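You operate a simulated robot arm through the tools that you are given. There is no shell and no other tool. Be economical: measure what you need, move in short steps, check, and stop when the job is done.

Carry out the task below with a simulated two-armed robot. There is one attempt and no reset: what you move stays moved.

TASK
Pick up the yellow hang tag with one hand, pass it to the other hand and put it on the pad of the damp meter.

The check looks at the end state, three seconds after you hand in, the way a careful person would. Anything else that was tipped, shoved, dropped, spilled or broken makes it a failure.

THE ROBOT
Two 7-joint arms with two-finger parallel grippers on one trunk, on a base that drives. Base frame: it is fixed to the floor where the robot stands at the start and does not move with it; the origin is under the middle of the robot, x ahead of it, y to its left, z up; the surface under the hand at the start is at about z = 860. Units: mm, degrees, N and s.
The left shoulder is at the start at [70, 134, 1201], the right one opposite. With the tool pointing down near the work surface each hand reaches from about 100 to 640 mm from the robot's upright axis, wherever it stands, measured 20 degrees to its own side. Places, roughly: pad of the damp meter (17x21 cm) [-2660, -2820, 820]. Payload 1.57 kg a hand.
The TCP of each hand is the grasp point between the finger pads, 30 mm short of the fingertips. In the tool frame z runs along the fingers and y along their closing line. The gripper opens to 80 mm. The fingers are 17 mm wide and 12 mm thick; the gripper's body (40 by 82 mm) begins 80 mm behind the TCP.
Orientation is that of the tool frame in the base frame, as [roll, pitch, yaw] about the fixed x, y, z axes, in that order (R = Rz(yaw) Ry(pitch) Rx(roll)). With the fingers straight down and closing along the base's y, the tool's x points along the base's -x, its y along +y and its z along -z.

THE INTERFACE
- The arms move only by the tool send_rows. It takes "left_increments", "right_increments" or both (then of equal length, played together; a hand with none holds still); each is a list of rows, each an object (a shift or turn left out is 0, a gripper value left out holds the last) with "travel": the shift along the tool's x, y, z in mm, a list of three; "rotation": the turn, a rotation vector about the tool's x, y, z in degrees, a list of three. In form: [{"travel": [x, y, z], "rotation": [ax, ay, az]}, ...]. A call has 1 to 10 rows; each row shifts and turns the commanded pose from where the row before left it, along the tool's axes as they then stand. "left_grip" and "right_grip" are, for a hand that has rows, the finger opening in mm, from 0 to 80, set as the call begins (left out, the last holds). Each row takes 0.2 s and may step no farther than 50 mm and 8.6 degrees from the row before; otherwise, or with a gripper value out of range, the whole call is refused. Where a pose cannot be reached the arm comes as near as it can. A force on the tool above 40 N (or 10 N above the force at the start of the call, whichever is more), or a blocked arm, ends the call early, and 0.2 s more pass. Each finger travels about 153 mm/s and halts on what it meets, pressing with about 23 N; the grip force reading is that of the motor and also rises with nothing between the fingers. The clock runs only during rows and for 0.2 s after the last one: add rows that do not move to give the fingers time. The reply holds the time, the measured pose of the TCP, the force on the tool along the base axes, the opening and the grip force, in the units named above and with some noise, with the torque about the TCP (base axes, N m) and any sound that the robot's microphone picked up.
- Cameras (640 x 400 px; columns grow to the right, rows downward): "scene" is now at [126, -9, 1436.1]; the picture's right is [0.01, -1.00, 0.00], its down [-0.64, -0.00, -0.77] and it looks along [0.77, 0.01, -0.64] (base axes); focal length 262 px, centre (320, 200). "left" rides on the left gripper at [72, 7, -122] in its tool frame; the picture's right is [-0.09, 1.00, 0.00], its down [-0.84, -0.08, -0.54] and it looks along [-0.54, -0.05, 0.84] (tool axes); focal length 238 px, centre (320, 200). "right" rides on the right gripper at [72, -7, -122] in its tool frame; the picture's right is [0.09, 1.00, 0.00], its down [-0.84, 0.08, -0.54] and it looks along [-0.54, 0.05, 0.84] (tool axes); focal length 238 px, centre (320, 200). There is no depth. A picture from a camera that has moved, and an enlarged one, comes with that camera's place and axes in the base frame and with its lens. The place of the scene camera against the robot may be out by one fixed shift of up to 25 mm in any direction.
- grab_frame(camera): a new picture of that camera. No time passes.
- raise_lower(by): slides the trunk up (or, below 0, down) by that many mm; the arms and the scene camera ride with it, the base frame stays. It gives what a move gives, with no picture.
- roll_base(legs): drives the robot by 1 to 6 legs, each [ahead, left, turn to the left] in mm, mm and degrees, along the robot's own axes; the way and the turn of a leg run together, so that a leg with both is an arc; at most 1500 mm and 180 degrees a leg. The arms and the cameras ride along, it lands a little off, and it stops where it bumps. It gives what a move gives.
- head_to(pan, tilt): turns the head with the scene camera to pan (to the left, within 86 degrees either way) and tilt (down, from -29 to 69), counted from straight ahead of the robot. It gives what a move gives.
- enlarge(camera, box): a new picture of the part [left, top, right, bottom] of that camera's present view, enlarged. No time passes.
- job_done(): hands the job in; it is judged then, once.

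Go step by step. Nothing tells you exact positions but the pictures and the camera data: compare them with the known pose of the tool, close in by small moves and look again before you grip or let go. The budget is 120 turns and 100 pictures, counting those below and the enlarged ones. Unless the task says otherwise, let go and move clear before handing in, and close with one line.

The tools are called as name(argument=value, ...) on one line, values as JSON. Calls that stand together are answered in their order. send_rows: Moves the arms, as the interface text tells. Its arguments: {"type":"object","properties":{"left_increments":{"type":"array"},"left_grip":{"type":"number"},"right_increments":{"type":"array"},"right_grip":{"type":"number"}},"required":[]} The other tools are called the same way: raise_lower (by) slides the trunk up or down; roll_base (legs) drives the base; head_to (pan, tilt) turns the head that bears the scene camera; grab_frame (camera) takes a picture; enlarge (camera, box) takes an enlarged picture of a part of a camera's view; job_done () hands the job in.

At the start:

```text
clock: 0.0
left_tool_pos: [473.6, 249.2, 1116.8]
left_orientation: [179.9, -0.1, -180.0]
left_ft_force: [0.4, -0.3, 0.2]
left_wrist_torque: [-0.01, -0.02, -0.02]
left_width: 79.9
left_finger_force: 0.1
right_tool_pos: [415.2, -176.0, 1120.5]
right_orientation: [180.0, 0.0, -180.0]
right_ft_force: [0.5, 0.3, 0.7]
right_wrist_torque: [-0.01, -0.01, 0.03]
right_width: 80.0
right_finger_force: 0.0
trunk travel left (down, up): [-775.0, 165.0]
robot x, y, heading: [-1.8, 1.6, 0.0]
head pan, tilt: [0.4, 39.5]
```

scene: 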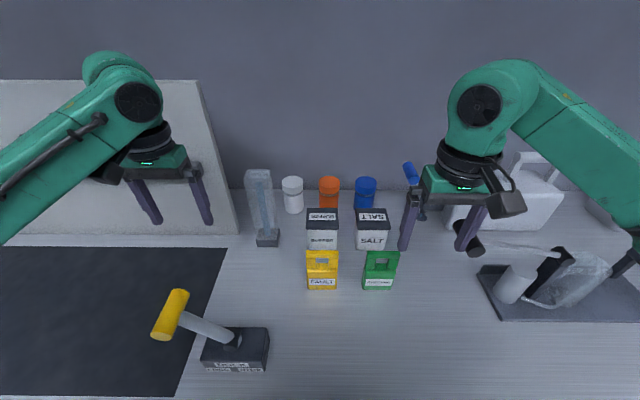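
right: 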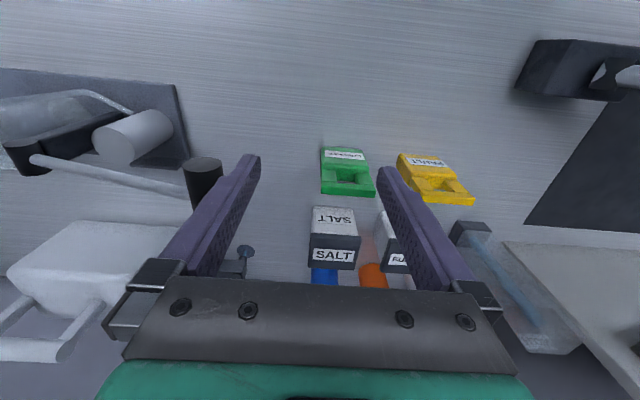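
left: 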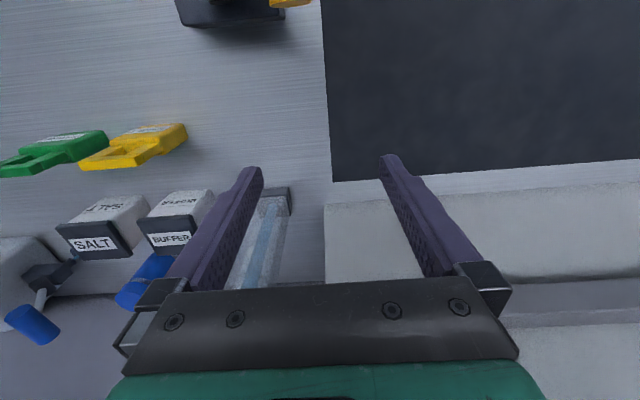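

The yellow tag stands or lies near [527, -8, 870] on the bench, just left of the green one. I'll look closer before moving.

enlarge(camera="scene", box=[260, 190, 440, 310])

enlarge(camera="right", box=[300, 130, 500, 260])

```text
3.33 times, centred on (350, 250) of scene
camera zoom: at [126.0, -9.0, 1436.1], right [0.01, -1.0, 0.0], down [-0.64, 0.0, -0.77], along [0.77, 0.01, -0.64], focal length 874 px, centre (220, 33)
```

zoom: 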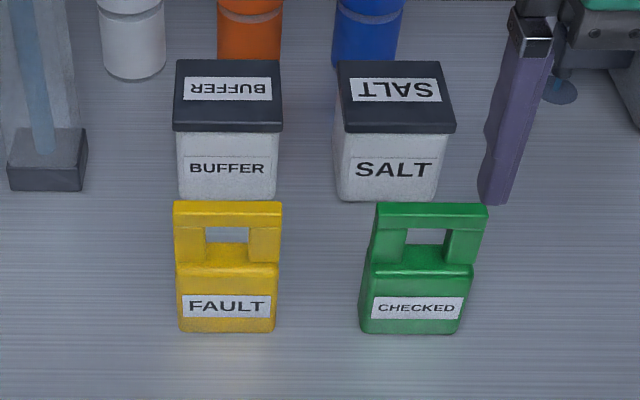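

```text
3.08 times, centred on (400, 195) of right
camera zoom: at [343.1, -180.0, 1244.3], right [-0.09, 1.0, 0.0], down [0.84, 0.08, 0.54], along [0.54, 0.05, -0.84], focal length 733 px, centre (74, 215)
```

zoom: 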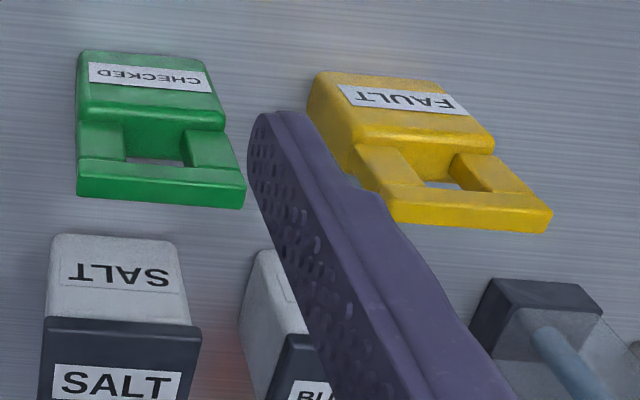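

The tag stands upright: roughly 69 mm wide (y), thin in x, top at z≈999, centred near [483, -8]. I'll bring the right hand above it and turn the closing line to x.

send_rows(right_increments=[{"travel": [-17, 37, 0]}, {"travel": [-17, 37, 0]}, {"travel": [-17, 37, 0]}, {"travel": [-17, 37, 0]}, {"rotation": [0, 0, -8.2]}, {"rotation": [0, 0, -8.2]}, {"rotation": [0, 0, -8.2]}, {"rotation": [0, 0, -8.2]}, {"rotation": [0, 0, -8.2]}, {"rotation": [0, 0, -8.2]}])

send_rows(right_increments=[{"rotation": [0, 0, -8.2]}, {"rotation": [0, 0, -8.2]}, {"rotation": [0, 0, -8.2]}, {"rotation": [0, 0, -8.2]}, {"rotation": [0, 0, -8]}, {}])

grab_frame(camera="right")

grab_frame(camera="scene")

```text
clock: 2.2
left_tool_pos: [470.7, 247.6, 1118.6]
left_orientation: [179.9, 0.0, -180.0]
left_ft_force: [0.8, 0.3, 0.6]
left_wrist_torque: [0.01, 0.03, -0.01]
left_width: 80.0
left_finger_force: 0.0
right_tool_pos: [446.5, -28.1, 1115.4]
right_orientation: [-179.9, 0.2, -133.8]
right_ft_force: [-0.7, -0.3, 0.3]
right_wrist_torque: [0.03, 0.0, 0.01]
right_width: 80.2
right_finger_force: 0.1
right hand out of reach, approached as far as the arm can: row 10
trunk travel left (down, up): [-775.0, 165.0]
robot x, y, heading: [0.7, 1.9, -0.0]
head pan, tilt: [0.4, 39.5]
```

```text
clock: 3.6
left_tool_pos: [472.6, 248.8, 1117.1]
left_orientation: [-180.0, -0.1, -180.0]
left_ft_force: [-0.1, 0.1, -0.7]
left_wrist_torque: [0.0, -0.02, 0.0]
left_width: 79.9
left_finger_force: 0.0
right_tool_pos: [358.0, 39.2, 1134.1]
right_orientation: [-179.7, 0.3, -111.9]
right_ft_force: [0.2, -0.5, -0.5]
right_wrist_torque: [0.0, 0.0, -0.02]
right_width: 79.7
right_finger_force: 0.1
right hand out of reach, approached as far as the arm can: row 1, 2, 3, 4, 5
trunk travel left (down, up): [-775.0, 165.0]
robot x, y, heading: [-0.3, 3.3, -0.1]
head pan, tilt: [0.4, 39.5]
```

```text
94 pictures are left
camera right: at [336.0, -29.1, 1256.9], right [-0.96, 0.29, -0.01], down [0.24, 0.8, 0.55], along [0.16, 0.52, -0.84], focal length 238 px, centre (320, 200)
```

right: 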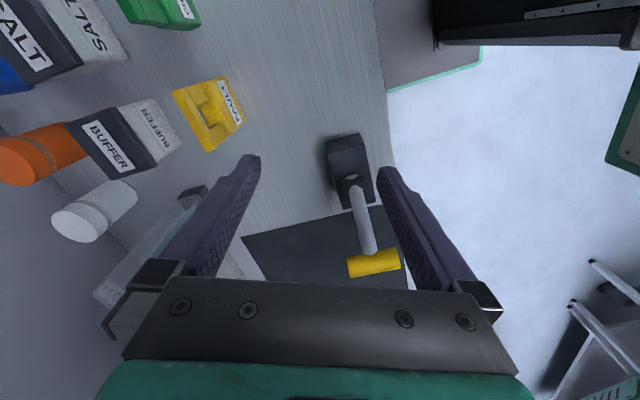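

```text
93 pictures are left
camera scene: at [126.6, -9.1, 1436.0], right [0.01, -1.0, 0.0], down [-0.64, -0.01, -0.77], along [0.77, 0.01, -0.64], focal length 262 px, centre (320, 200)
```

scene: 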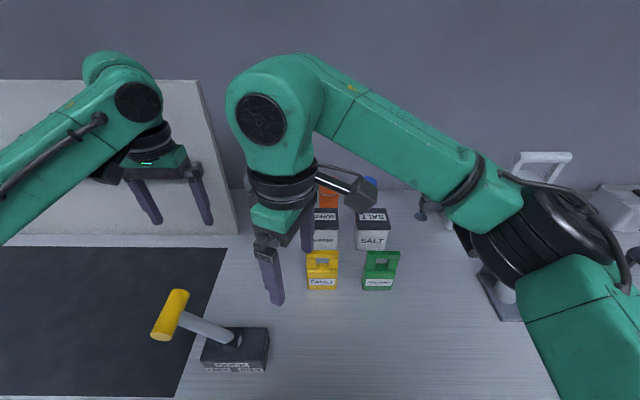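

The right wrist can't reach yaw -90 here. I'll wind back and try the opposite way, to yaw +90.

send_rows(right_increments=[{"rotation": [0, 0, 8.2]}, {"rotation": [0, 0, 8.2]}, {"rotation": [0, 0, 8.2]}, {"rotation": [0, 0, 8.2]}, {"rotation": [0, 0, 8.2]}, {"rotation": [0, 0, 8.2]}, {"rotation": [0, 0, 8.2]}, {"rotation": [0, 0, 8.2]}, {"rotation": [0, 0, 8.2]}, {"rotation": [0, 0, 8.2]}])

send_rows(right_increments=[{"rotation": [0, 0, 8]}, {"rotation": [0, 0, 8.2]}, {"rotation": [0, 0, 8.2]}, {"rotation": [0, 0, 8.2]}, {"rotation": [0, 0, 8.2]}, {"rotation": [0, 0, 8.2]}, {"rotation": [0, 0, 8.2]}])

send_rows(right_increments=[{"rotation": [0, 0, 8.2]}, {"rotation": [0, 0, 8.2]}, {"rotation": [0, 0, 8.2]}, {"rotation": [0, 0, 8.2]}, {"rotation": [0, 0, 8]}, {}])

grab_frame(camera="right")

```text
clock: 5.8
left_tool_pos: [473.1, 248.2, 1119.5]
left_orientation: [180.0, 0.0, 180.0]
left_ft_force: [0.1, 0.3, 0.1]
left_wrist_torque: [0.01, 0.02, 0.01]
left_width: 80.2
left_finger_force: 0.0
right_tool_pos: [356.8, 39.3, 1133.5]
right_orientation: [179.8, 0.3, 165.8]
right_ft_force: [-0.6, 0.2, -0.2]
right_wrist_torque: [0.01, 0.04, 0.02]
right_width: 80.0
right_finger_force: 0.0
trunk travel left (down, up): [-775.0, 165.0]
robot x, y, heading: [-1.8, 0.3, -0.1]
head pan, tilt: [0.4, 39.5]
```

```text
clock: 7.4
left_tool_pos: [473.8, 248.9, 1117.4]
left_orientation: [-180.0, 0.0, 180.0]
left_ft_force: [-0.1, -0.4, 0.6]
left_wrist_torque: [-0.04, -0.01, -0.01]
left_width: 79.9
left_finger_force: 0.1
right_tool_pos: [357.3, 39.2, 1133.8]
right_orientation: [179.6, 0.0, 108.5]
right_ft_force: [-0.3, -0.6, 0.3]
right_wrist_torque: [0.01, -0.05, 0.0]
right_width: 79.9
right_finger_force: 0.0
trunk travel left (down, up): [-775.0, 165.0]
robot x, y, heading: [-1.4, -2.0, -0.0]
head pan, tilt: [0.4, 39.5]
```

```text
clock: 8.8
left_tool_pos: [472.8, 248.8, 1118.2]
left_orientation: [-180.0, 0.0, 180.0]
left_ft_force: [0.0, -0.6, 0.0]
left_wrist_torque: [0.02, -0.01, -0.01]
left_width: 80.0
left_finger_force: 0.0
right_tool_pos: [357.2, 38.4, 1134.4]
right_orientation: [179.7, -0.3, 67.8]
right_ft_force: [-0.2, 0.5, -0.9]
right_wrist_torque: [0.0, -0.03, 0.01]
right_width: 80.0
right_finger_force: 0.1
trunk travel left (down, up): [-775.0, 165.0]
robot x, y, heading: [-1.8, -0.8, -0.1]
head pan, tilt: [0.4, 39.5]
```

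```text
92 pictures are left
camera right: at [377.3, 109.0, 1257.7], right [0.96, -0.29, 0.01], down [-0.25, -0.81, 0.54], along [-0.15, -0.52, -0.84], focal length 238 px, centre (320, 200)
```

right: 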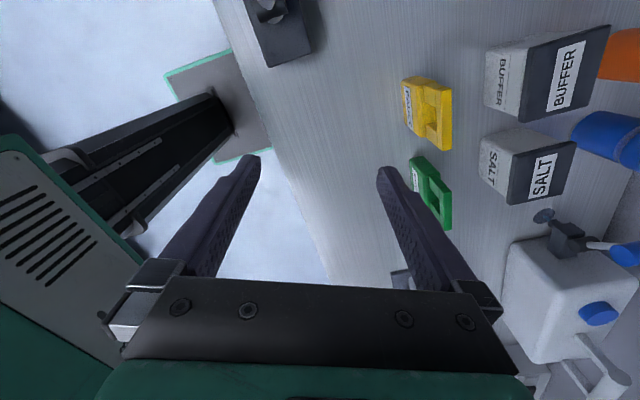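

Yaw on this side works. Now I'll settle at yaw 90 and move over the tag.

send_rows(right_increments=[{"rotation": [0, 0, -7.4]}, {"rotation": [0, 0, -7.4]}, {"rotation": [0, 0, -7.4]}, {"travel": [-10, 25, 0]}, {"travel": [-10, 25, 0]}, {"travel": [-10, 25, 0]}, {"travel": [-10, 25, 0]}, {"travel": [-6, 15, 0]}, {}, {}])

grab_frame(camera="right")

grab_frame(camera="left")

```text
clock: 11.0
left_tool_pos: [473.1, 247.8, 1118.4]
left_orientation: [-180.0, 0.0, -179.9]
left_ft_force: [-0.3, -0.3, -0.1]
left_wrist_torque: [0.01, -0.03, 0.0]
left_width: 79.8
left_finger_force: 0.0
right_tool_pos: [470.3, -7.3, 1133.4]
right_orientation: [179.5, -0.1, 90.2]
right_ft_force: [0.0, -0.1, -0.6]
right_wrist_torque: [-0.01, 0.02, -0.02]
right_width: 80.0
right_finger_force: 0.0
trunk travel left (down, up): [-775.0, 165.0]
robot x, y, heading: [2.5, -2.5, -0.1]
head pan, tilt: [0.4, 39.5]
```

```text
91 pictures are left
camera right: at [464.9, 65.7, 1257.9], right [1.0, 0.09, 0.01], down [0.08, -0.84, 0.54], along [0.06, -0.54, -0.84], focal length 238 px, centre (320, 200)
```

right: 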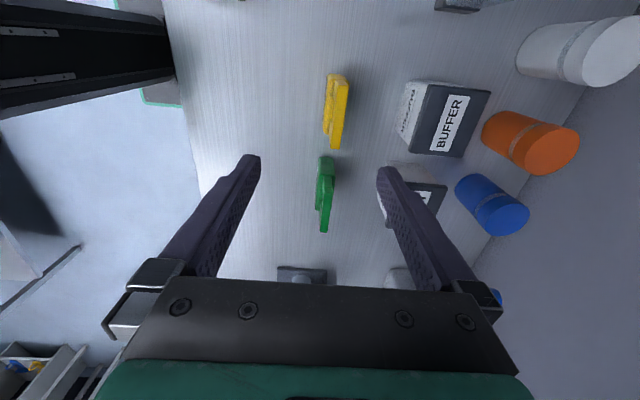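

```text
90 pictures are left
camera left: at [400.6, 255.4, 1238.6], right [0.09, 1.0, 0.0], down [0.84, -0.08, 0.54], along [0.54, -0.05, -0.84], focal length 238 px, centre (320, 200)
```

left: 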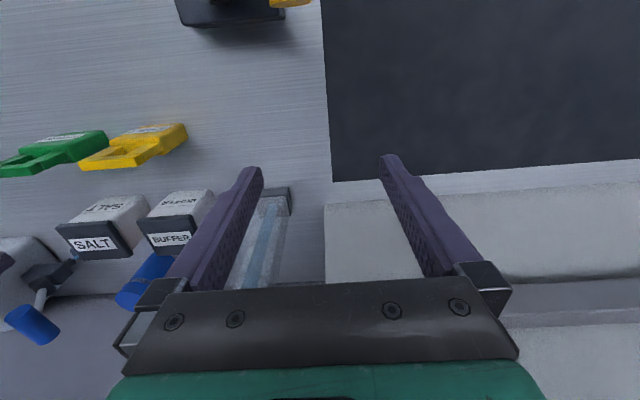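

enlarge(camera="right", box=[280, 60, 380, 240])

enlarge(camera="left", box=[60, 110, 200, 190])

```text
2.22 times, centred on (330, 150) of right
camera zoom: at [464.9, 65.7, 1257.9], right [1.0, 0.09, 0.01], down [0.08, -0.84, 0.54], along [0.06, -0.54, -0.84], focal length 530 px, centre (298, 311)
```

zoom: 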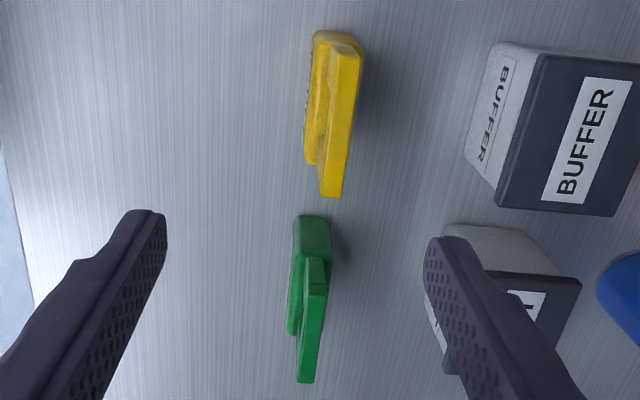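

```text
4.57 times, centred on (130, 150) of left
camera zoom: at [400.6, 255.4, 1238.6], right [0.09, 1.0, 0.0], down [0.84, -0.08, 0.54], along [0.54, -0.05, -0.84], focal length 1090 px, centre (1189, 429)
```

zoom: 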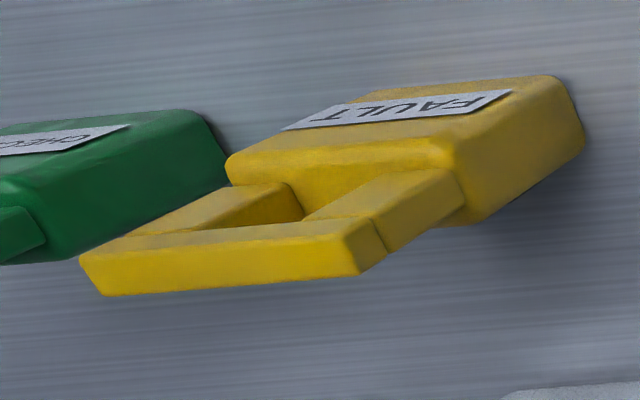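

The tag's top bar is at about [492, 1, 986], thin (~16 mm) along x. I'll align and descend part way.

send_rows(right_increments=[{"travel": [8, 22, 0]}, {"travel": [0, 0, 40]}, {"travel": [0, 0, 40]}, {"travel": [0, 0, 18]}, {}, {}])

grab_frame(camera="right")

grab_frame(camera="left")

grab_frame(camera="scene")

```text
clock: 12.4
left_tool_pos: [472.6, 247.2, 1118.6]
left_orientation: [-180.0, 0.0, -180.0]
left_ft_force: [0.1, 0.4, 0.1]
left_wrist_torque: [0.02, 0.02, 0.0]
left_width: 80.3
left_finger_force: 0.0
right_tool_pos: [495.1, 1.3, 1035.1]
right_orientation: [179.7, -0.1, 90.1]
right_ft_force: [0.2, 0.0, 0.3]
right_wrist_torque: [0.05, -0.01, 0.02]
right_width: 79.8
right_finger_force: 0.0
trunk travel left (down, up): [-775.0, 165.0]
robot x, y, heading: [-1.8, -0.8, 0.0]
head pan, tilt: [0.4, 39.5]
```

```text
87 pictures are left
camera right: at [487.2, 73.9, 1158.9], right [1.0, 0.09, 0.01], down [0.08, -0.84, 0.54], along [0.06, -0.54, -0.84], focal length 238 px, centre (320, 200)
```

right: 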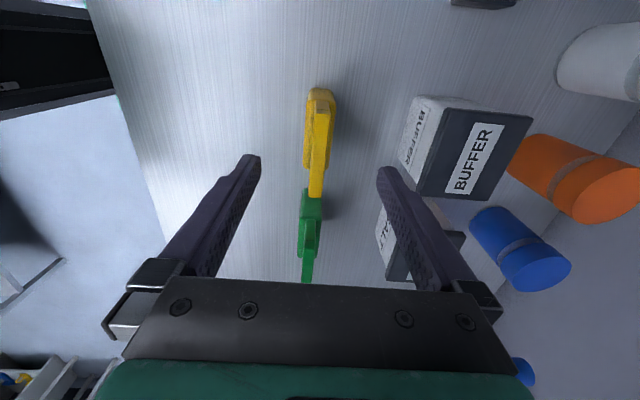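

```text
86 pictures are left
camera left: at [400.6, 255.4, 1238.6], right [0.09, 1.0, 0.0], down [0.84, -0.08, 0.54], along [0.54, -0.05, -0.84], focal length 238 px, centre (320, 200)
```

left: 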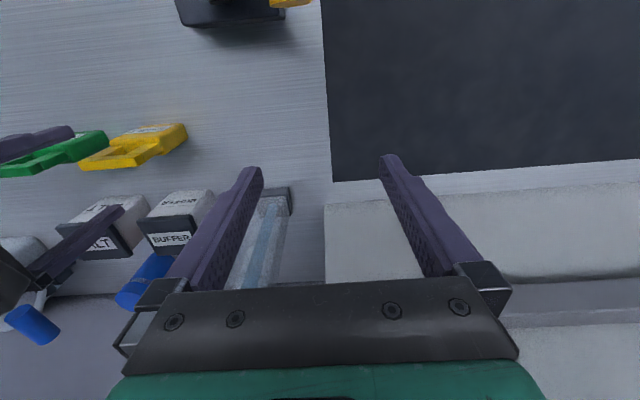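

```text
85 pictures are left
camera scene: at [126.1, -9.1, 1436.1], right [0.01, -1.0, 0.0], down [-0.64, 0.0, -0.77], along [0.77, 0.01, -0.64], focal length 262 px, centre (320, 200)
```

scene: 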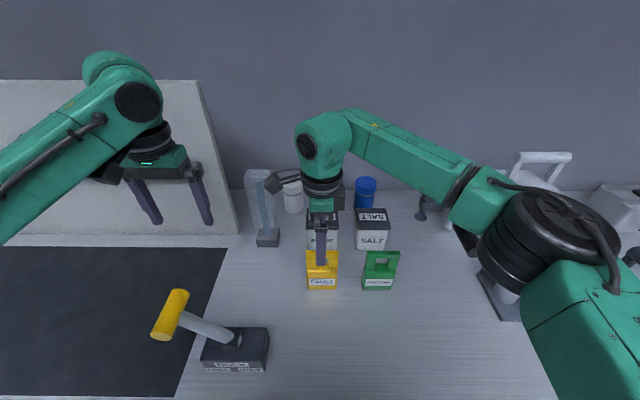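

The bar is centred between the fingers. Descending to the bar, checking before closing.

send_rows(right_increments=[{"travel": [0, 0, 25]}, {"travel": [0, 0, 20]}, {"travel": [0, 0, 15]}, {}, {}])

grab_frame(camera="right")

enlarge(camera="left", box=[0, 90, 200, 220])

```text
clock: 13.6
left_tool_pos: [472.7, 247.7, 1117.9]
left_orientation: [179.9, 0.0, 179.9]
left_ft_force: [-0.7, -0.3, -0.7]
left_wrist_torque: [0.0, -0.02, 0.01]
left_width: 80.1
left_finger_force: 0.1
right_tool_pos: [493.7, 2.0, 974.3]
right_orientation: [179.8, -0.1, 90.1]
right_ft_force: [-0.1, -0.3, 0.1]
right_wrist_torque: [-0.01, 0.01, 0.0]
right_width: 80.1
right_finger_force: 0.1
trunk travel left (down, up): [-775.0, 165.0]
robot x, y, heading: [-2.1, -1.0, 0.0]
head pan, tilt: [0.4, 39.5]
```

```text
84 pictures are left
camera right: at [487.6, 74.3, 1099.3], right [1.0, 0.09, 0.01], down [0.08, -0.84, 0.54], along [0.06, -0.54, -0.84], focal length 238 px, centre (320, 200)
```

right: 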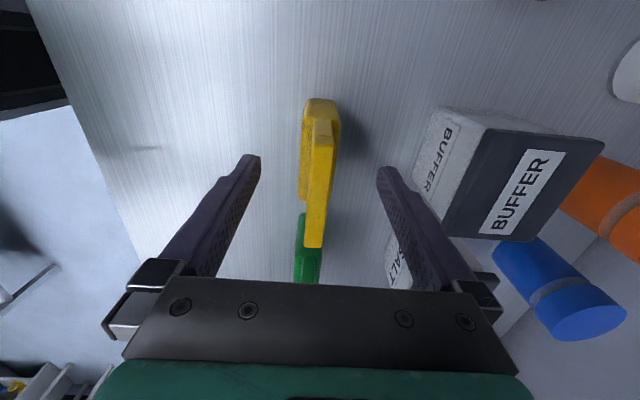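

```text
3.08 times, centred on (100, 155) of left
camera zoom: at [400.5, 255.5, 1238.6], right [0.09, 1.0, 0.0], down [0.84, -0.08, 0.54], along [0.54, -0.05, -0.84], focal length 733 px, centre (997, 338)
```

zoom: 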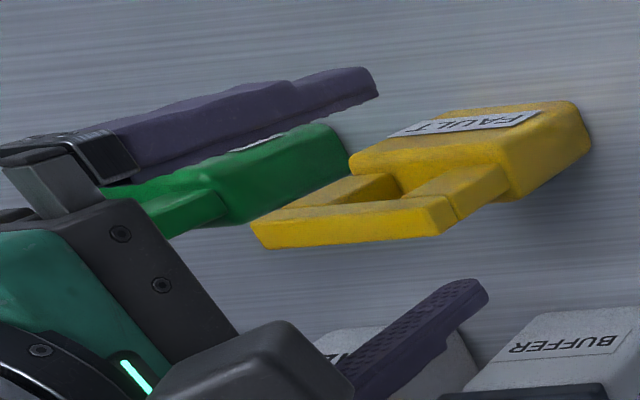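

The bar sits between the pads around the TCP. Closing the right hand.

send_rows(right_increments=[{}, {}, {}, {}], right_grip=0)

grab_frame(camera="right")

enlarge(camera="left", box=[0, 90, 200, 220])

```text
clock: 14.6
left_tool_pos: [473.7, 248.5, 1117.4]
left_orientation: [180.0, -0.1, 180.0]
left_ft_force: [-0.4, -0.4, 0.1]
left_wrist_torque: [0.04, -0.02, -0.03]
left_width: 80.0
left_finger_force: 0.0
right_tool_pos: [495.4, 1.1, 976.6]
right_orientation: [179.8, -0.1, 90.2]
right_ft_force: [0.4, 1.1, -0.1]
right_wrist_torque: [-0.02, 0.01, -0.04]
right_width: 11.6
right_finger_force: 23.4
trunk travel left (down, up): [-775.0, 165.0]
robot x, y, heading: [1.9, 1.5, 0.2]
head pan, tilt: [0.4, 39.5]
```

```text
82 pictures are left
camera right: at [487.8, 74.3, 1099.3], right [1.0, 0.09, 0.01], down [0.08, -0.84, 0.54], along [0.06, -0.54, -0.84], focal length 238 px, centre (320, 200)
```

right: 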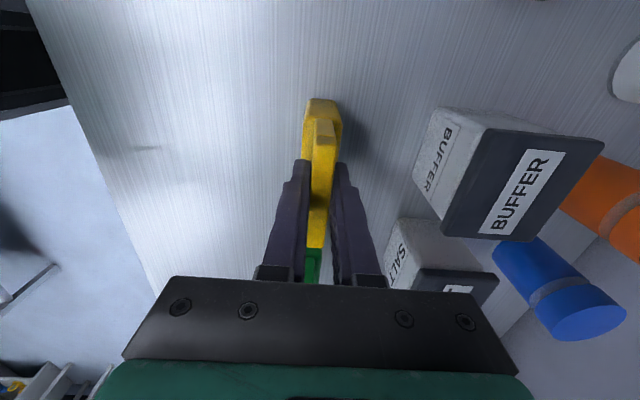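

```text
3.08 times, centred on (100, 155) of left
camera zoom: at [400.7, 255.5, 1238.5], right [0.09, 1.0, 0.0], down [0.84, -0.08, 0.54], along [0.54, -0.05, -0.84], focal length 733 px, centre (997, 338)
```

zoom: 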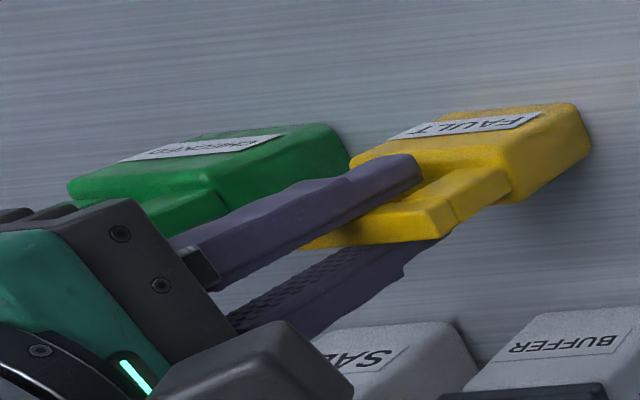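

Gripped (11.6 mm, 23 N). Lifting straight up.

send_rows(right_increments=[{"travel": [0, 0, -10]}, {"travel": [0, 0, -20]}, {"travel": [0, 0, -30]}, {"travel": [0, 0, -30]}, {"travel": [0, 0, -30]}, {"travel": [0, 0, -30]}, {"travel": [0, 0, -20]}, {}])

grab_frame(camera="scene")

grab_frame(camera="left")

```text
clock: 16.4
left_tool_pos: [473.2, 247.5, 1117.1]
left_orientation: [-180.0, -0.1, 180.0]
left_ft_force: [-0.7, 0.3, 0.0]
left_wrist_torque: [0.02, 0.01, -0.02]
left_width: 80.0
left_finger_force: 0.0
right_tool_pos: [494.9, 1.0, 1146.5]
right_orientation: [179.6, -0.1, 90.2]
right_ft_force: [-0.4, 0.1, -1.1]
right_wrist_torque: [0.01, 0.03, 0.0]
right_width: 11.8
right_finger_force: 22.5
trunk travel left (down, up): [-775.0, 165.0]
robot x, y, heading: [0.5, -1.0, 0.0]
head pan, tilt: [0.4, 39.5]
```

```text
80 pictures are left
camera scene: at [126.5, -9.1, 1436.0], right [0.01, -1.0, 0.0], down [-0.64, 0.0, -0.77], along [0.77, 0.01, -0.64], focal length 262 px, centre (320, 200)
```

scene: 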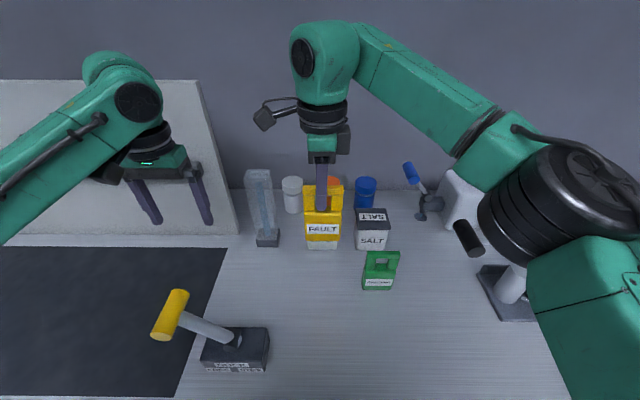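

```text
79 pictures are left
camera left: at [400.9, 255.4, 1238.5], right [0.09, 1.0, 0.0], down [0.84, -0.08, 0.54], along [0.54, -0.05, -0.84], focal length 238 px, centre (320, 200)
```

left: 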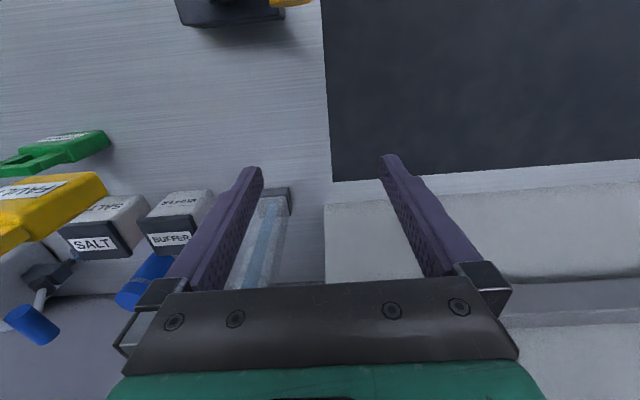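

The tag is up and light. Next I'll turn the right hand to yaw 180, so the tag's edge faces the robot for the left hand, and move slightly forward.

send_rows(right_increments=[{"rotation": [0, 0, -8.2]}, {"rotation": [0, 0, -8.2]}, {"rotation": [0, 0, -8.2]}, {"rotation": [0, 0, -8.2]}, {"rotation": [0, 0, -8.2]}, {"rotation": [0, 0, -8.2]}, {"rotation": [0, 0, -8.2]}, {"rotation": [0, 0, -8.2]}, {"rotation": [0, 0, -8.2]}, {"rotation": [0, 0, -8.2]}])

send_rows(right_increments=[{"rotation": [0, 0, -8]}, {"travel": [-25, 0, 0]}, {"travel": [-20, 0, 0]}, {}, {}], left_increments=[{"rotation": [0, 8, 0], "travel": [30, 0, 0]}, {"rotation": [0, 8, 0], "travel": [30, 0, 0]}, {"rotation": [0, 8, 0], "travel": [30, 0, 0]}, {"rotation": [0, 8, 0]}, {"rotation": [0, 8, 0]}])

grab_frame(camera="scene")

grab_frame(camera="left")

```text
clock: 18.6
left_tool_pos: [472.8, 247.9, 1118.9]
left_orientation: [-180.0, -0.1, -179.9]
left_ft_force: [-0.6, -0.1, -0.1]
left_wrist_torque: [0.02, 0.0, 0.02]
left_width: 80.2
left_finger_force: 0.0
right_tool_pos: [492.7, 1.6, 1147.2]
right_orientation: [179.9, 0.3, 172.2]
right_ft_force: [-0.9, -0.4, -0.2]
right_wrist_torque: [-0.02, 0.05, 0.04]
right_width: 11.6
right_finger_force: 22.8
trunk travel left (down, up): [-775.0, 165.0]
robot x, y, heading: [1.5, 3.9, 0.0]
head pan, tilt: [0.4, 39.5]
```

```text
clock: 19.8
left_tool_pos: [385.6, 247.2, 1131.4]
left_orientation: [179.9, -40.1, -179.9]
left_ft_force: [0.5, 0.3, 0.7]
left_wrist_torque: [0.01, 0.02, -0.03]
left_width: 80.0
left_finger_force: 0.1
right_tool_pos: [540.9, -1.0, 1145.9]
right_orientation: [179.8, 0.2, -179.9]
right_ft_force: [-0.9, -0.7, -0.9]
right_wrist_torque: [0.05, -0.01, -0.02]
right_width: 11.7
right_finger_force: 22.8
trunk travel left (down, up): [-775.0, 165.0]
robot x, y, heading: [4.3, -0.6, 0.1]
head pan, tilt: [0.4, 39.5]
```

```text
78 pictures are left
camera scene: at [128.1, -11.4, 1435.9], right [0.01, -1.0, 0.0], down [-0.64, 0.0, -0.77], along [0.77, 0.01, -0.64], focal length 262 px, centre (320, 200)
```

scene: 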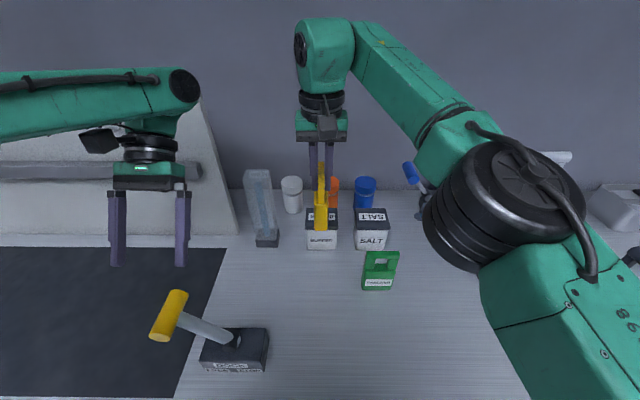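

```text
77 pictures are left
camera left: at [409.0, 253.8, 1269.1], right [0.07, 1.0, -0.06], down [0.99, -0.08, -0.12], along [-0.13, -0.05, -0.99], focal length 238 px, centre (320, 200)
```

left: 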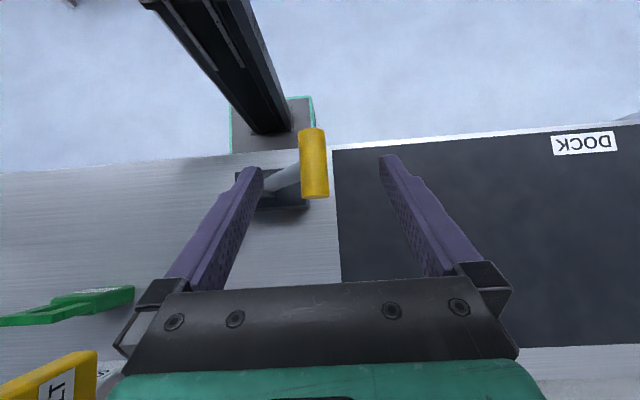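

That tilted the left fingers the wrong way; I need them pointing forward. Reversing to 45° forward-down, still well away from the tag.

send_rows(left_increments=[{"rotation": [0, -8.5, 0]}, {"rotation": [0, -8.5, 0]}, {"rotation": [0, -8.5, 0]}, {"rotation": [0, -8.5, 0]}, {"rotation": [0, -8.5, 0]}, {"rotation": [0, -8.5, 0]}, {"rotation": [0, -8.5, 0]}, {"rotation": [0, -8.5, 0]}, {"rotation": [0, -8.5, 0]}, {"rotation": [0, -8.5, 0]}])

grab_frame(camera="left")

```text
clock: 22.0
left_tool_pos: [451.3, 292.1, 1165.7]
left_orientation: [-180.0, 45.0, -180.0]
left_ft_force: [-0.7, -0.2, -0.3]
left_wrist_torque: [0.0, 0.03, -0.01]
left_width: 79.9
left_finger_force: 0.1
left hand out of reach, approached as far as the arm can: row 8, 9, 10
right_tool_pos: [538.3, 2.1, 1147.0]
right_orientation: [179.9, 0.4, -179.9]
right_ft_force: [0.7, -0.4, -0.2]
right_wrist_torque: [-0.04, -0.04, 0.0]
right_width: 11.8
right_finger_force: 23.4
trunk travel left (down, up): [-775.0, 165.0]
robot x, y, heading: [1.2, 0.4, -0.0]
head pan, tilt: [0.4, 39.5]
```

```text
76 pictures are left
camera left: at [314.3, 299.7, 1200.3], right [0.07, 1.0, 0.06], down [0.21, -0.08, 0.98], along [0.98, -0.05, -0.21], focal length 238 px, centre (320, 200)
```

left: 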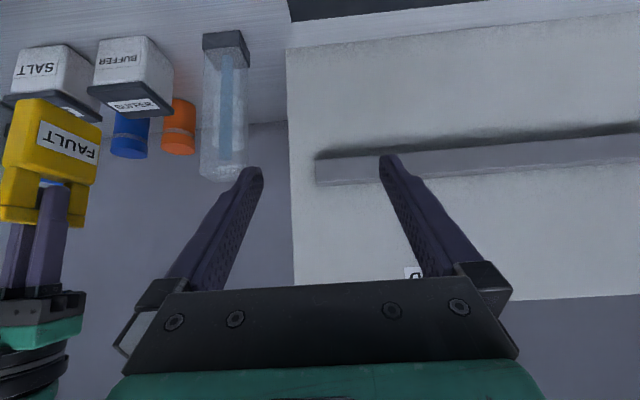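

The left hand is too close to its shoulder, but now points forward-down. I'll lower it and slide toward the tag's near edge, keeping x short of it.

send_rows(left_increments=[{"travel": [20, 0, 20]}, {"travel": [20, 0, 20]}, {"travel": [0, -40, 0]}, {"travel": [0, -40, 0]}, {"travel": [0, -40, 0]}, {"travel": [0, -40, 0]}, {"travel": [0, -40, 0]}, {}])

grab_frame(camera="left")

grab_frame(camera="scene")

```text
clock: 23.8
left_tool_pos: [464.5, 256.2, 1151.6]
left_orientation: [179.9, 44.8, -179.9]
left_ft_force: [0.0, -0.4, 0.3]
left_wrist_torque: [-0.01, -0.02, 0.01]
left_width: 80.0
left_finger_force: 0.1
left hand out of reach, approached as far as the arm can: row 1, 2, 3, 4, 5, 6, 7
right_tool_pos: [539.9, 1.6, 1145.8]
right_orientation: [179.9, 0.4, -179.9]
right_ft_force: [-0.8, 0.4, -1.6]
right_wrist_torque: [0.0, -0.04, 0.02]
right_width: 11.4
right_finger_force: 23.3
trunk travel left (down, up): [-775.0, 165.0]
robot x, y, heading: [-1.5, -2.5, -0.1]
head pan, tilt: [0.4, 39.5]
```

```text
75 pictures are left
camera left: at [326.5, 262.5, 1185.9], right [0.06, 1.0, 0.07], down [0.21, -0.08, 0.97], along [0.98, -0.05, -0.21], focal length 238 px, centre (320, 200)
```

left: 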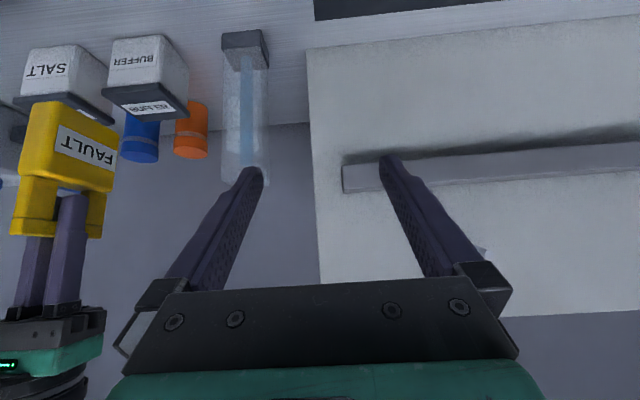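

```text
74 pictures are left
camera scene: at [126.1, -8.7, 1436.1], right [0.01, -1.0, 0.0], down [-0.64, -0.01, -0.77], along [0.77, 0.01, -0.64], focal length 262 px, centre (320, 200)
```

scene: 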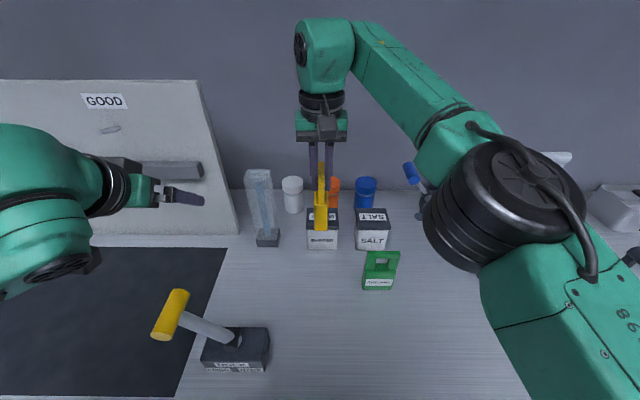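

The left arm is at its inner limit here. I'll back off from the bench to gain room to hand over lower and farther out; first I'll look around for drive clearance.

head_to(pan=-86, tilt=20)

grab_frame(camera="scene")

head_to(pan=86, tilt=20)

grab_frame(camera="scene")

```text
clock: 25.4
left_tool_pos: [464.8, 255.2, 1150.5]
left_orientation: [179.8, 44.9, 180.0]
left_ft_force: [-0.3, -0.8, -0.7]
left_wrist_torque: [0.0, 0.03, 0.02]
left_width: 80.1
left_finger_force: 0.0
right_tool_pos: [538.6, 1.1, 1146.4]
right_orientation: [179.9, 0.3, -180.0]
right_ft_force: [0.0, -0.2, -0.5]
right_wrist_torque: [0.0, 0.03, -0.01]
right_width: 11.1
right_finger_force: 23.0
trunk travel left (down, up): [-775.0, 165.0]
robot x, y, heading: [-0.2, -2.4, -0.0]
head pan, tilt: [-85.9, 20.0]
```

```text
73 pictures are left
camera scene: at [47.5, -102.5, 1466.7], right [-1.0, -0.07, 0.0], down [-0.02, 0.34, -0.94], along [0.07, -0.94, -0.34], focal length 262 px, centre (320, 200)
```

scene: 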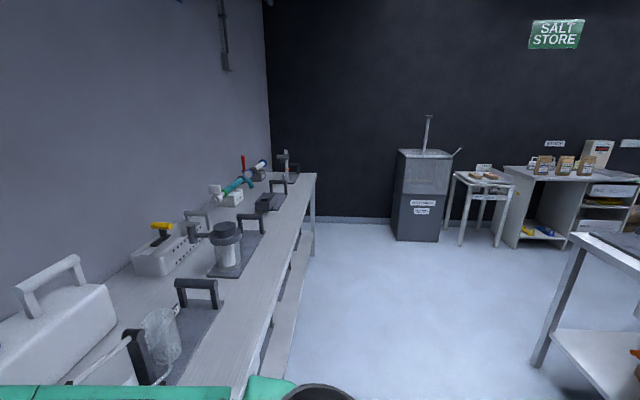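

```text
clock: 28.0
left_tool_pos: [464.1, 255.5, 1151.7]
left_orientation: [179.9, 44.9, -179.9]
left_ft_force: [0.5, -0.3, 0.2]
left_wrist_torque: [-0.01, 0.01, 0.01]
left_width: 80.0
left_finger_force: 0.1
right_tool_pos: [538.1, 2.4, 1144.8]
right_orientation: [179.9, 0.4, -180.0]
right_ft_force: [-0.1, 0.2, -0.2]
right_wrist_torque: [0.02, -0.04, 0.01]
right_width: 11.5
right_finger_force: 23.8
trunk travel left (down, up): [-775.0, 165.0]
robot x, y, heading: [-0.3, -0.4, 0.3]
head pan, tilt: [85.9, 20.0]
```

```text
72 pictures are left
camera scene: at [47.4, 83.3, 1466.7], right [1.0, -0.07, 0.0], down [-0.02, -0.34, -0.94], along [0.07, 0.94, -0.34], focal length 262 px, centre (320, 200)
```

scene: 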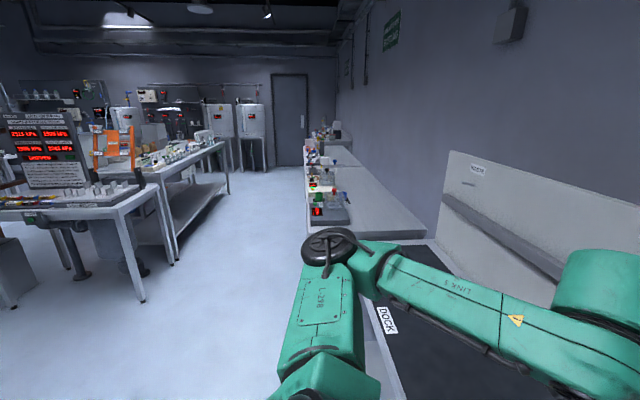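

The meter's table is along the far wall to the right; an island stands about 1.2 m behind. I'll back up 450 mm so the hands are clear of the bench for the handover.

roll_base(legs=[[-450, 0, 0]])

head_to(pan=0, tilt=40)

grab_frame(camera="scene")

```text
clock: 30.7
left_tool_pos: [18.3, 255.5, 1150.7]
left_orientation: [179.9, 44.8, 180.0]
left_ft_force: [-0.1, -0.1, 0.2]
left_wrist_torque: [0.01, -0.03, 0.01]
left_width: 80.2
left_finger_force: 0.0
right_tool_pos: [92.4, -0.2, 1146.9]
right_orientation: [179.9, 0.3, -179.9]
right_ft_force: [0.6, 0.1, -1.3]
right_wrist_torque: [-0.02, 0.01, 0.01]
right_width: 11.8
right_finger_force: 23.1
trunk travel left (down, up): [-775.0, 165.0]
robot x, y, heading: [-448.2, 3.3, 0.2]
head pan, tilt: [85.9, 20.0]
```

```text
clock: 32.3
left_tool_pos: [16.0, 255.6, 1151.9]
left_orientation: [179.9, 44.9, -180.0]
left_ft_force: [0.7, -0.1, 0.3]
left_wrist_torque: [0.02, -0.05, -0.01]
left_width: 79.8
left_finger_force: 0.1
right_tool_pos: [90.6, 0.7, 1147.5]
right_orientation: [179.8, 0.3, -179.8]
right_ft_force: [-0.5, 0.0, -0.9]
right_wrist_torque: [0.01, -0.03, 0.01]
right_width: 11.4
right_finger_force: 23.1
trunk travel left (down, up): [-775.0, 165.0]
robot x, y, heading: [-448.7, -1.0, 0.1]
head pan, tilt: [0.0, 40.0]
```

```text
71 pictures are left
camera scene: at [-322.4, -9.4, 1435.3], right [0.0, -1.0, 0.0], down [-0.64, 0.0, -0.77], along [0.77, 0.0, -0.64], focal length 262 px, centre (320, 200)
```

scene: 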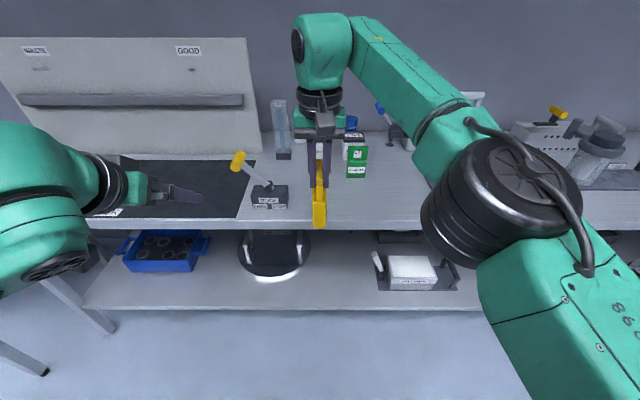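

Clear space now. I'll lower the right hand with the tag and advance it a bit, while the left hand goes forward and down along its fingers.

send_rows(right_increments=[{"travel": [-10, 0, 30]}, {"travel": [-10, 0, 30]}, {"travel": [-10, 0, 30]}, {"travel": [-10, 0, 30]}, {"travel": [0, 0, 30]}], left_increments=[{"travel": [0, 0, 40]}, {"travel": [0, 0, 40]}, {"travel": [0, 0, 40]}, {"travel": [20, 0, 20]}, {"travel": [20, 0, 20]}])

send_rows(left_increments=[{"travel": [30, -20, 0]}, {"travel": [30, -20, 0]}, {"travel": [0, -20, 0]}, {}])

grab_frame(camera="left")

```text
clock: 33.5
left_tool_pos: [99.9, 255.3, 1009.5]
left_orientation: [179.9, 44.9, -180.0]
left_ft_force: [-0.7, 0.1, 0.5]
left_wrist_torque: [-0.01, -0.02, 0.01]
left_width: 80.1
left_finger_force: 0.0
right_tool_pos: [124.4, 0.6, 996.6]
right_orientation: [179.9, 0.3, -179.8]
right_ft_force: [-0.7, -0.4, -0.5]
right_wrist_torque: [0.02, 0.01, 0.01]
right_width: 11.7
right_finger_force: 23.7
right hand out of reach, approached as far as the arm can: row 4
trunk travel left (down, up): [-775.0, 165.0]
robot x, y, heading: [-446.0, 1.2, -0.1]
head pan, tilt: [0.0, 40.0]
```

```text
clock: 34.5
left_tool_pos: [57.6, 194.9, 968.0]
left_orientation: [179.9, 44.9, -180.0]
left_ft_force: [-0.4, 0.2, 0.5]
left_wrist_torque: [-0.03, -0.01, -0.05]
left_width: 80.3
left_finger_force: 0.1
right_tool_pos: [122.8, 0.4, 997.8]
right_orientation: [179.9, 0.4, -179.8]
right_ft_force: [0.4, 0.6, -0.2]
right_wrist_torque: [-0.04, 0.01, 0.04]
right_width: 11.5
right_finger_force: 22.8
trunk travel left (down, up): [-775.0, 165.0]
robot x, y, heading: [-448.9, 0.1, 0.0]
head pan, tilt: [0.0, 40.0]
```

```text
70 pictures are left
camera left: at [-79.8, 201.6, 1002.2], right [0.06, 1.0, 0.07], down [0.21, -0.08, 0.97], along [0.98, -0.05, -0.21], focal length 238 px, centre (320, 200)
```

left: 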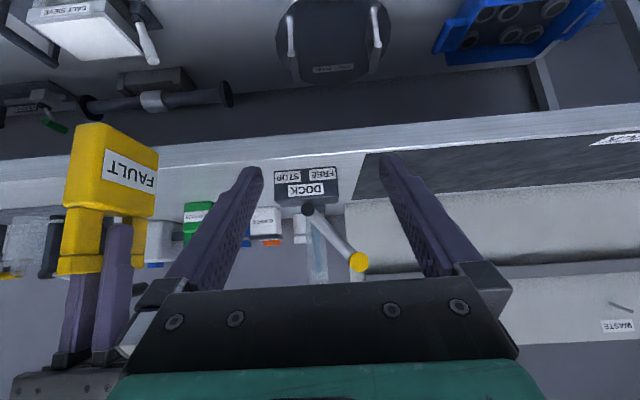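

The left hand is reachable here. Backing off a bit along the fingers, then sliding to y≈0 in front of the tag's edge.

send_rows(left_increments=[{"travel": [0, 0, -35]}, {"travel": [0, -40, 0]}, {"travel": [0, -40, 0]}, {"travel": [0, -40, 0]}, {"travel": [0, -40, 0]}, {"travel": [0, -34, 0]}, {}, {}])

grab_frame(camera="left")

grab_frame(camera="scene")

grab_frame(camera="right")

```text
clock: 36.3
left_tool_pos: [32.8, 2.4, 991.9]
left_orientation: [179.8, 44.9, -180.0]
left_ft_force: [-0.8, 0.1, -0.6]
left_wrist_torque: [-0.02, -0.02, 0.0]
left_width: 80.0
left_finger_force: 0.0
right_tool_pos: [122.3, -1.2, 997.3]
right_orientation: [179.8, 0.2, -179.9]
right_ft_force: [-0.2, 0.2, -0.7]
right_wrist_torque: [0.0, 0.02, -0.04]
right_width: 11.6
right_finger_force: 23.1
trunk travel left (down, up): [-775.0, 165.0]
robot x, y, heading: [-447.5, 2.7, -0.1]
head pan, tilt: [0.0, 40.0]
```

```text
69 pictures are left
camera left: at [-104.0, 8.7, 1025.2], right [0.06, 1.0, 0.07], down [0.21, -0.08, 0.97], along [0.98, -0.05, -0.21], focal length 238 px, centre (320, 200)
```

left: 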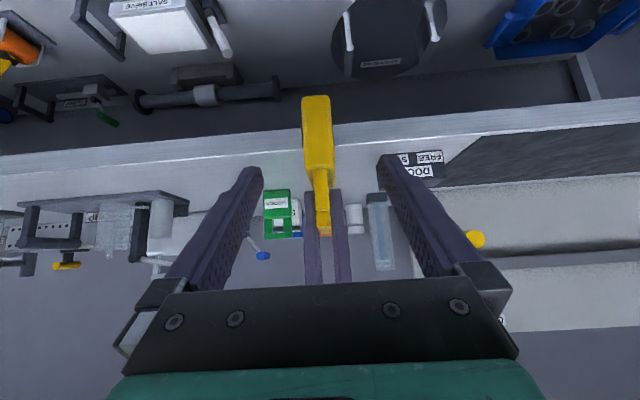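

```text
68 pictures are left
camera scene: at [-322.3, -9.7, 1435.3], right [0.0, -1.0, 0.0], down [-0.64, 0.0, -0.77], along [0.77, 0.0, -0.64], focal length 262 px, centre (320, 200)
```

scene: 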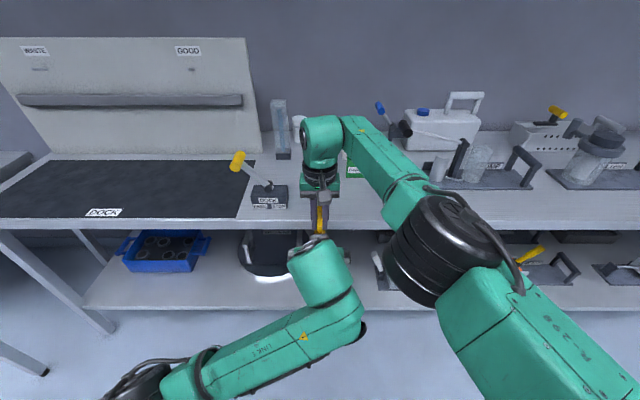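

```text
67 pictures are left
camera right: at [50.7, -5.5, 1120.3], right [-0.09, 1.0, 0.0], down [0.83, 0.08, 0.55], along [0.54, 0.05, -0.84], focal length 238 px, centre (320, 200)
```

right: 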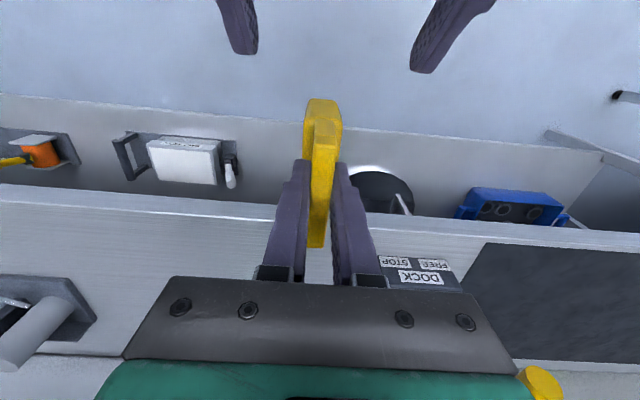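

The tag's edge is centred between the left fingers; its body spans about z 889–960. Advancing along the fingers.

send_rows(left_increments=[{"travel": [-2, -1, 25]}, {"travel": [-2, -1, 25]}, {"travel": [-2, -1, 25]}, {"travel": [0, 0, 15]}, {"travel": [0, 0, 15]}, {}, {}])

grab_frame(camera="left")

grab_frame(camera="right")

```text
clock: 37.9
left_tool_pos: [111.6, -1.4, 922.3]
left_orientation: [-180.0, 44.9, 179.9]
left_ft_force: [-0.3, 0.1, -0.1]
left_wrist_torque: [0.0, 0.02, 0.0]
left_width: 80.1
left_finger_force: 0.2
right_tool_pos: [122.3, 0.4, 997.2]
right_orientation: [179.9, 0.5, -179.9]
right_ft_force: [-1.0, 0.7, 0.0]
right_wrist_torque: [0.0, 0.0, 0.02]
right_width: 11.7
right_finger_force: 22.7
trunk travel left (down, up): [-775.0, 165.0]
robot x, y, heading: [-449.9, 3.4, 0.2]
head pan, tilt: [0.0, 40.0]
```

```text
66 pictures are left
camera left: at [-25.5, 5.9, 956.1], right [0.06, 1.0, 0.07], down [0.21, -0.08, 0.97], along [0.98, -0.05, -0.21], focal length 238 px, centre (320, 200)
```

left: 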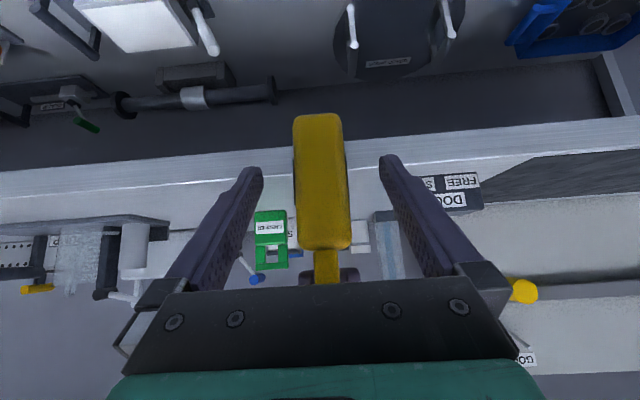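

```text
65 pictures are left
camera right: at [50.5, -5.4, 1120.3], right [-0.09, 1.0, 0.0], down [0.83, 0.08, 0.55], along [0.54, 0.05, -0.84], focal length 238 px, centre (320, 200)
```

right: 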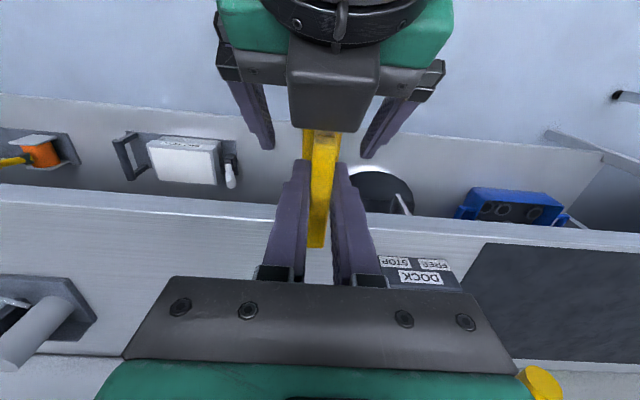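

The tag body is between the left pads, nicely centred. Closing the left hand.

send_rows(left_increments=[{}, {}, {}, {}], left_grip=0)

grab_frame(camera="left")

```text
clock: 38.9
left_tool_pos: [112.5, -0.5, 922.3]
left_orientation: [179.8, 44.9, 180.0]
left_ft_force: [0.5, 6.2, -0.1]
left_wrist_torque: [-0.49, 0.06, -0.05]
left_width: 27.7
left_finger_force: 23.0
right_tool_pos: [122.4, -1.0, 996.9]
right_orientation: [-180.0, 0.4, 180.0]
right_ft_force: [-1.1, -5.7, 0.8]
right_wrist_torque: [-0.03, -0.01, 0.08]
right_width: 11.7
right_finger_force: 22.8
trunk travel left (down, up): [-775.0, 165.0]
robot x, y, heading: [-448.5, -1.0, -0.1]
head pan, tilt: [0.0, 40.0]
```

```text
64 pictures are left
camera left: at [-25.4, 6.3, 956.1], right [0.06, 1.0, 0.07], down [0.21, -0.08, 0.97], along [0.98, -0.05, -0.21], focal length 238 px, centre (320, 200)
```

left: 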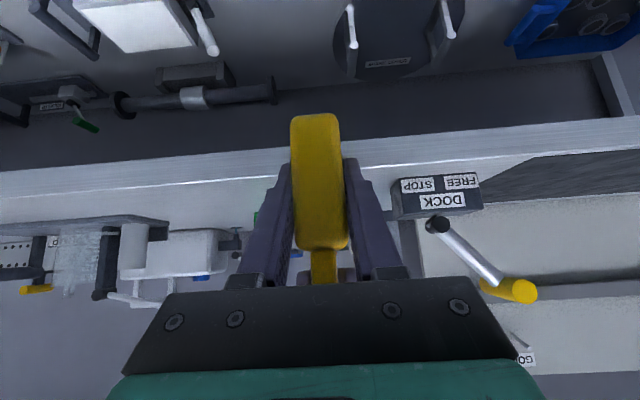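

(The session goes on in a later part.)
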